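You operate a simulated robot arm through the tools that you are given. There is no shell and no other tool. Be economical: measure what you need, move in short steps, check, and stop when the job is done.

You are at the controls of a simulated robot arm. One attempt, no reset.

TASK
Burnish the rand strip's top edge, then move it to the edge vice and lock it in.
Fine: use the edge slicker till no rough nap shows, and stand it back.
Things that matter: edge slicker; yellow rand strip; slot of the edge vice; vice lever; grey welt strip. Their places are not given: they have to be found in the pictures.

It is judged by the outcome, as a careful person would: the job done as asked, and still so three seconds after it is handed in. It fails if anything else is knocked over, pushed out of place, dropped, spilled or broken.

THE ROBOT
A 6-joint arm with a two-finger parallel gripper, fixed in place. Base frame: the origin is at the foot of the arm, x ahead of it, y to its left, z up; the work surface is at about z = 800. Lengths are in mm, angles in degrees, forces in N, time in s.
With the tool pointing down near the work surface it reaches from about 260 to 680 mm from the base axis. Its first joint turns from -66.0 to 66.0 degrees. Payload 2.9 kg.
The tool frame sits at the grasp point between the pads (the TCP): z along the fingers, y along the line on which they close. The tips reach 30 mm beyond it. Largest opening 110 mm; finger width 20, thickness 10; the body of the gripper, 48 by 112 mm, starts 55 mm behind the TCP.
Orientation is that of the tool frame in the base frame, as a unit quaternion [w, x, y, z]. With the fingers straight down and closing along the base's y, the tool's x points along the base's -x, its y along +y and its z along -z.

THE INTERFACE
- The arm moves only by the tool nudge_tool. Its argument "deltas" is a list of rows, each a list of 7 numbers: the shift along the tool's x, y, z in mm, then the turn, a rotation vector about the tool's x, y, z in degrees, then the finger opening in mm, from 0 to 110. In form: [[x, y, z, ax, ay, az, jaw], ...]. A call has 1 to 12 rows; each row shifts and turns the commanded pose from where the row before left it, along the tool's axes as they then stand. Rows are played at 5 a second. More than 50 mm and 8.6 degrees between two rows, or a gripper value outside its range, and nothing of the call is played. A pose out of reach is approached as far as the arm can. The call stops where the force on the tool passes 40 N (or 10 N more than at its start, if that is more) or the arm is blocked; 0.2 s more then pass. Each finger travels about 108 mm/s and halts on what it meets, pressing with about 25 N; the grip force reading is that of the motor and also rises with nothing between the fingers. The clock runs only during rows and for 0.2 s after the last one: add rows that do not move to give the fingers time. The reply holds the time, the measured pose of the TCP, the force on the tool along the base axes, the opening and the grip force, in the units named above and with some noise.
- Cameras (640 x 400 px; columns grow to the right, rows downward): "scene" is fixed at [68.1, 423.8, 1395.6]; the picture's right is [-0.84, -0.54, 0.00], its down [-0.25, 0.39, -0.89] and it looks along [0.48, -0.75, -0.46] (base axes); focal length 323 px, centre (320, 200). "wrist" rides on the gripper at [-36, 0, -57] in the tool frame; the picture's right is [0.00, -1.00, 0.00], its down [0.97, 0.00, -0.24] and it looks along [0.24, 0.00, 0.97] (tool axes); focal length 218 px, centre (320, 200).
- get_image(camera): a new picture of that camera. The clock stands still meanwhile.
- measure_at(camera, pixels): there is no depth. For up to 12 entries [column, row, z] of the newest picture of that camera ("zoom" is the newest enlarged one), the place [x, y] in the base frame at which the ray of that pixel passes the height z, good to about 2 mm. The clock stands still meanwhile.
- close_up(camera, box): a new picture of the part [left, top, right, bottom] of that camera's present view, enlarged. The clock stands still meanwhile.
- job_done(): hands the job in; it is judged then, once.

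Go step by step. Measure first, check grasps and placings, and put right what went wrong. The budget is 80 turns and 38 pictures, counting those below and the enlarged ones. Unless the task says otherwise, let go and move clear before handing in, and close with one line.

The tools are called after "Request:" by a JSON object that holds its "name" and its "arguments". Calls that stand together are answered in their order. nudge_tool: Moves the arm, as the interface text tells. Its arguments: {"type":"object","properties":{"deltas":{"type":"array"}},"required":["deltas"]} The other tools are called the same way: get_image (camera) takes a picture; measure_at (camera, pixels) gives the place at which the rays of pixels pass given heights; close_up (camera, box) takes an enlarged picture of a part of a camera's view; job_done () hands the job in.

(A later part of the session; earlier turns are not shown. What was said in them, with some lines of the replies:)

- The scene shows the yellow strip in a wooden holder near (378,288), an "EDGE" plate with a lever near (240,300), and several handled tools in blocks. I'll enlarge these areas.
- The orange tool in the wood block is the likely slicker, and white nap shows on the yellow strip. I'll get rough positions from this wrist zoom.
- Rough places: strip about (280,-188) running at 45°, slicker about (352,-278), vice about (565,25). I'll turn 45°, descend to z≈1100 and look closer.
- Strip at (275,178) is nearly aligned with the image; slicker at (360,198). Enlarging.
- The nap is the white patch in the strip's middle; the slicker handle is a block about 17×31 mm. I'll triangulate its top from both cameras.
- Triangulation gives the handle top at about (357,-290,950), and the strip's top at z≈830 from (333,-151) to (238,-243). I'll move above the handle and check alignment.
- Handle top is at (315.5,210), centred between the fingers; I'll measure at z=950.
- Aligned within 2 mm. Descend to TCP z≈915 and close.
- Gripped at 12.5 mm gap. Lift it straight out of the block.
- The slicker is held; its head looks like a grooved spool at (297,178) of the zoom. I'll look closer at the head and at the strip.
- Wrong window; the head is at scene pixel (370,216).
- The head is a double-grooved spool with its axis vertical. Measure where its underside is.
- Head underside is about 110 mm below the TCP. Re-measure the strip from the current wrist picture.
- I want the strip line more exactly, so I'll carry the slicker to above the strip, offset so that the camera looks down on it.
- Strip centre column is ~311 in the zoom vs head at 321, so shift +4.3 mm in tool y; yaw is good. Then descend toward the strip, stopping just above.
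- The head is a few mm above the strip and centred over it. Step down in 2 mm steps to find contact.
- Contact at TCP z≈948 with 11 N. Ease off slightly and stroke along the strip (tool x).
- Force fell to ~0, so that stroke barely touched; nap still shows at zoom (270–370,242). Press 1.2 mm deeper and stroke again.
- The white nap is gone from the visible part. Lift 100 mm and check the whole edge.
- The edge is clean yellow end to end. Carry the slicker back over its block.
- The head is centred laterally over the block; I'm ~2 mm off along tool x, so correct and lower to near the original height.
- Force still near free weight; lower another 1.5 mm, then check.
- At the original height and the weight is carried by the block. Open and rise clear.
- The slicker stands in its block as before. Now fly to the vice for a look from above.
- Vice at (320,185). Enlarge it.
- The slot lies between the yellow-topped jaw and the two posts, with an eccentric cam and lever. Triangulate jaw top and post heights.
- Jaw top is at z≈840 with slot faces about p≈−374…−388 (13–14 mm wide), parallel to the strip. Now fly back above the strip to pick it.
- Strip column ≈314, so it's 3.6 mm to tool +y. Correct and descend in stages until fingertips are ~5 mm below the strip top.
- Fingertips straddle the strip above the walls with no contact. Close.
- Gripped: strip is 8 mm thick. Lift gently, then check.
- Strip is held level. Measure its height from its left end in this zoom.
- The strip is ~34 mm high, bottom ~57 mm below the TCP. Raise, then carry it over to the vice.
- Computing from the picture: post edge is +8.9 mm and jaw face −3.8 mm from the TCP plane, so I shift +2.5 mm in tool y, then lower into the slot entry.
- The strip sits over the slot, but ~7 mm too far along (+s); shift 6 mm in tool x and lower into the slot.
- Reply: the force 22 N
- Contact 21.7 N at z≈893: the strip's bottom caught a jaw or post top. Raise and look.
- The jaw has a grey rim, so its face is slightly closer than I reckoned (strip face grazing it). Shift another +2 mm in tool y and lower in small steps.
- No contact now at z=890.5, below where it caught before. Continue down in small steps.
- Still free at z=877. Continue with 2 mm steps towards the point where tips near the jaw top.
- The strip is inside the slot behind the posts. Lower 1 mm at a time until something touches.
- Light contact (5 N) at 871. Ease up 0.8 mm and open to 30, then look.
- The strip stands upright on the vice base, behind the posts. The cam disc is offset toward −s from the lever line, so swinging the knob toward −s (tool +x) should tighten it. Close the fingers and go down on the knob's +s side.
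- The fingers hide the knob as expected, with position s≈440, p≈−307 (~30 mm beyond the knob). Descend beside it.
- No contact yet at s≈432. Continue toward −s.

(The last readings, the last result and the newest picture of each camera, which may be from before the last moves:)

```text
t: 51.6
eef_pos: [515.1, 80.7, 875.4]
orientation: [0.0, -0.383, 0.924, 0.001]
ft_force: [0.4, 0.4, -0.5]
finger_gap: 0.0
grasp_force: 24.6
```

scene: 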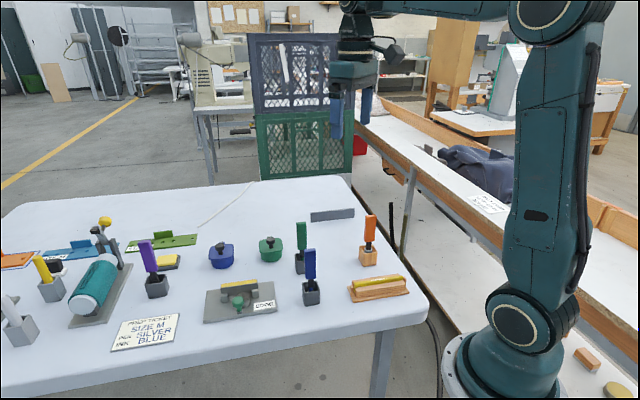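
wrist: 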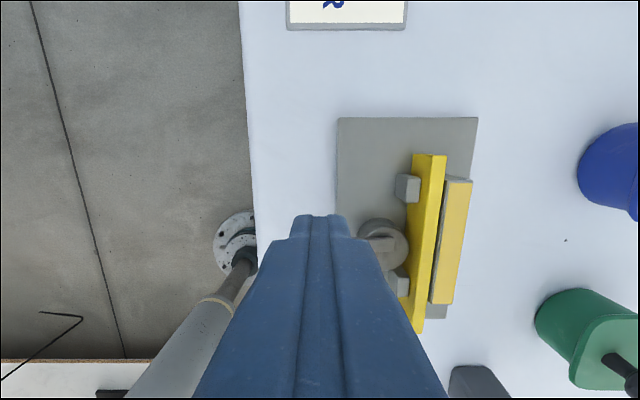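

Still no significant force at s≈421; keep pushing along the arc a bit further.

Request:
{"name": "nudge_tool", "arguments": {"deltas": [[4, 0.5, 0, 0, 0, 0, 0], [4, 0.5, 0, 0, 0, 0, 0], [4, 0.5, 0, 0, 0, 0, 0], [0, 0, 0, 0, 0, 0, 0]]}}

Request:
{"name": "close_up", "arguments": {"camera": "scene", "box": [195, 245, 300, 330]}}

```text
t: 52.6
eef_pos: [506.8, 74.4, 875.8]
orientation: [0.0, -0.384, 0.923, 0.0]
ft_force: [0.4, 0.3, 0.9]
finger_gap: 0.0
grasp_force: 24.8
```

```text
4.71 times, centred on (248, 288) of scene
```

zoom: 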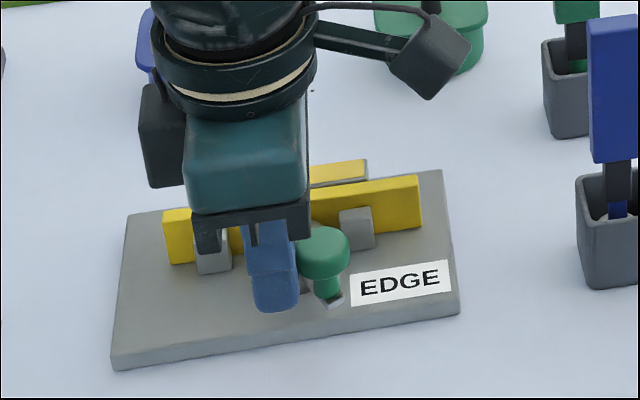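

The lever is turning freely with my push (knob now at (325,250)). Continue along the arc to ~60°.

Request:
{"name": "nudge_tool", "arguments": {"deltas": [[5, 0.5, 0, 0, 0, 0, 0], [5, 0.5, 0, 0, 0, 0, 0], [5, 0.4, 0, 0, 0, 0, 0], [4.3, 0.4, 0, 0, 0, 0, 0], [0, 0, 0, 0, 0, 0, 0]]}}

Request:
{"name": "nudge_tool", "arguments": {"deltas": [[4, -1.9, 0, 0, 0, 0, 0], [4, -2, 0, 0, 0, 0, 0], [4, -2, 0, 0, 0, 0, 0], [0, 0, 0, 0, 0, 0, 0]]}}

```text
t: 53.8
eef_pos: [491.4, 62.0, 877.0]
orientation: [0.0, -0.383, 0.924, 0.0]
ft_force: [0.3, 0.4, -0.3]
finger_gap: 0.1
grasp_force: 25.0
```

```text
t: 54.8
eef_pos: [488.4, 49.1, 876.4]
orientation: [0.0, -0.382, 0.924, 0.0]
ft_force: [-0.5, -0.4, 0.1]
finger_gap: 0.0
grasp_force: 24.5
```

Still low force at ~60°. Continue to 75° and on.

Request:
{"name": "nudge_tool", "arguments": {"deltas": [[3.4, -2.9, 0, 0, 0, 0, 0], [3.4, -2.9, 0, 0, 0, 0, 0], [3.4, -3, 0, 0, 0, 0, 0], [0, 0, 0, 0, 0, 0, 0]]}}

Request:
{"name": "nudge_tool", "arguments": {"deltas": [[2.5, -3.7, 0, 0, 0, 0, 0], [2.5, -3.7, 0, 0, 0, 0, 0], [0, 0, 0, 0, 0, 0, 0]]}}

```text
t: 55.8
eef_pos: [487.4, 36.0, 876.6]
orientation: [0.0, -0.383, 0.924, 0.0]
ft_force: [0.1, -1.0, 0.1]
finger_gap: 0.4
grasp_force: 24.7
```

```text
t: 56.6
eef_pos: [487.2, 28.7, 877.4]
orientation: [0.0, -0.386, 0.923, 0.002]
ft_force: [-2.8, 18.6, 2.0]
finger_gap: 0.0
grasp_force: 24.9
```

Resistance of ~19 N appeared at about 83°: either the cam is biting or the stop. Push just 1 mm more to tell which.

Request:
{"name": "nudge_tool", "arguments": {"deltas": [[0.3, -1.0, 0, 0, 0, 0, 0], [0, 0, 0, 0, 0, 0, 0]]}}

```text
t: 57.2
eef_pos: [488.1, 29.0, 876.1]
orientation: [0.0, -0.387, 0.922, 0.003]
ft_force: [-11.4, 25.6, 10.3]
finger_gap: 0.1
grasp_force: 25.3
```

The finger didn't advance and force rose: it's at a hard stop. Back off, rise clear and look.

Request:
{"name": "nudge_tool", "arguments": {"deltas": [[-1, 3, 0, 0, 0, 0, 0], [-2, 8, 0, 0, 0, 0, 0], [0, 0, -25, 0, 0, 0, 0], [0, 0, -45, 0, 0, 0, 0], [0, 45, -40, 0, 0, 0, 0], [0, 45, 0, 0, 0, 0, 0], [0, 0, 0, 0, 0, 0, 0]]}}

Request:
{"name": "close_up", "arguments": {"camera": "scene", "box": [195, 245, 300, 330]}}

```text
refused: row 5 steps farther than a row can; nothing moved
```

```text
4.71 times, centred on (248, 288) of scene
```

zoom: 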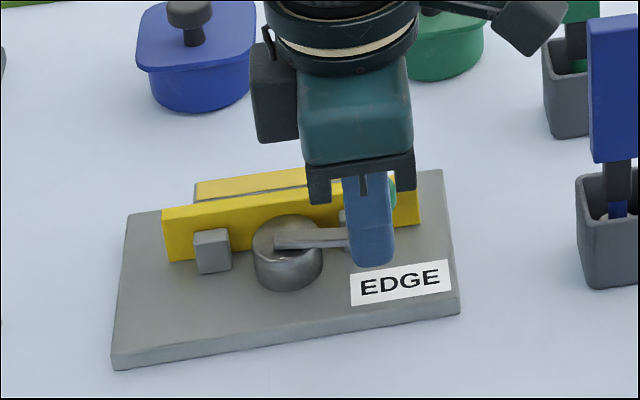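

The lever now lies parallel to the strip and the cam has swung toward it, pressing the strip to the jaw. Back off and rise clear.

Request:
{"name": "nudge_tool", "arguments": {"deltas": [[-1, 3, 0, 0, 0, 0, 0], [-2, 8, 0, 0, 0, 0, 0], [0, 0, -25, 0, 0, 0, 0], [0, 0, -45, 0, 0, 0, 0], [0, 30, -35, 0, 0, 0, 0], [0, 40, 0, 0, 0, 0, 0], [0, 40, 0, 0, 0, 0, 0], [0, 0, 0, 0, 0, 0, 0], [0, 0, 0, 0, 0, 0, 0]]}}

Request:
{"name": "close_up", "arguments": {"camera": "scene", "box": [190, 200, 430, 350]}}

```text
t: 59.2
eef_pos: [405.5, 113.5, 979.1]
orientation: [0.0, -0.383, 0.924, 0.0]
ft_force: [0.4, 0.0, 0.4]
finger_gap: 0.0
grasp_force: 25.2
```

```text
2.67 times, centred on (310, 275) of scene
```

zoom: 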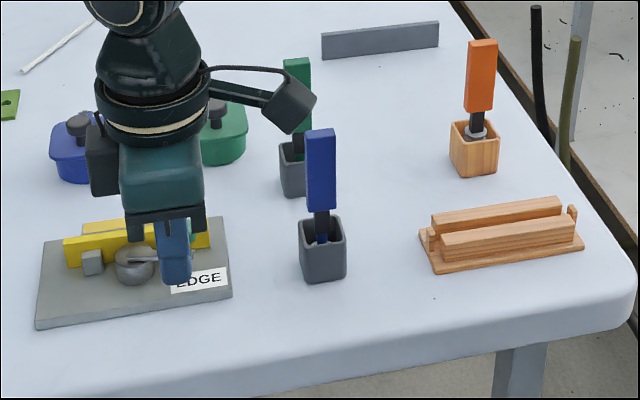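

The arm is clear. The lever has stayed shut, the strip stands in the vice and the slicker is back in its block. The vice plate, the grey welt strip and the other tools are where they started, so I'm handing in.

Request:
{"name": "job_done", "arguments": {}}

```text
The job is handed in.
```

I burnished the rand strip until no rough nap showed, stood the slicker back in its block, set the strip in the edge vice slot and turned the lever to its stop. I didn't tug the strip to test the clamp.
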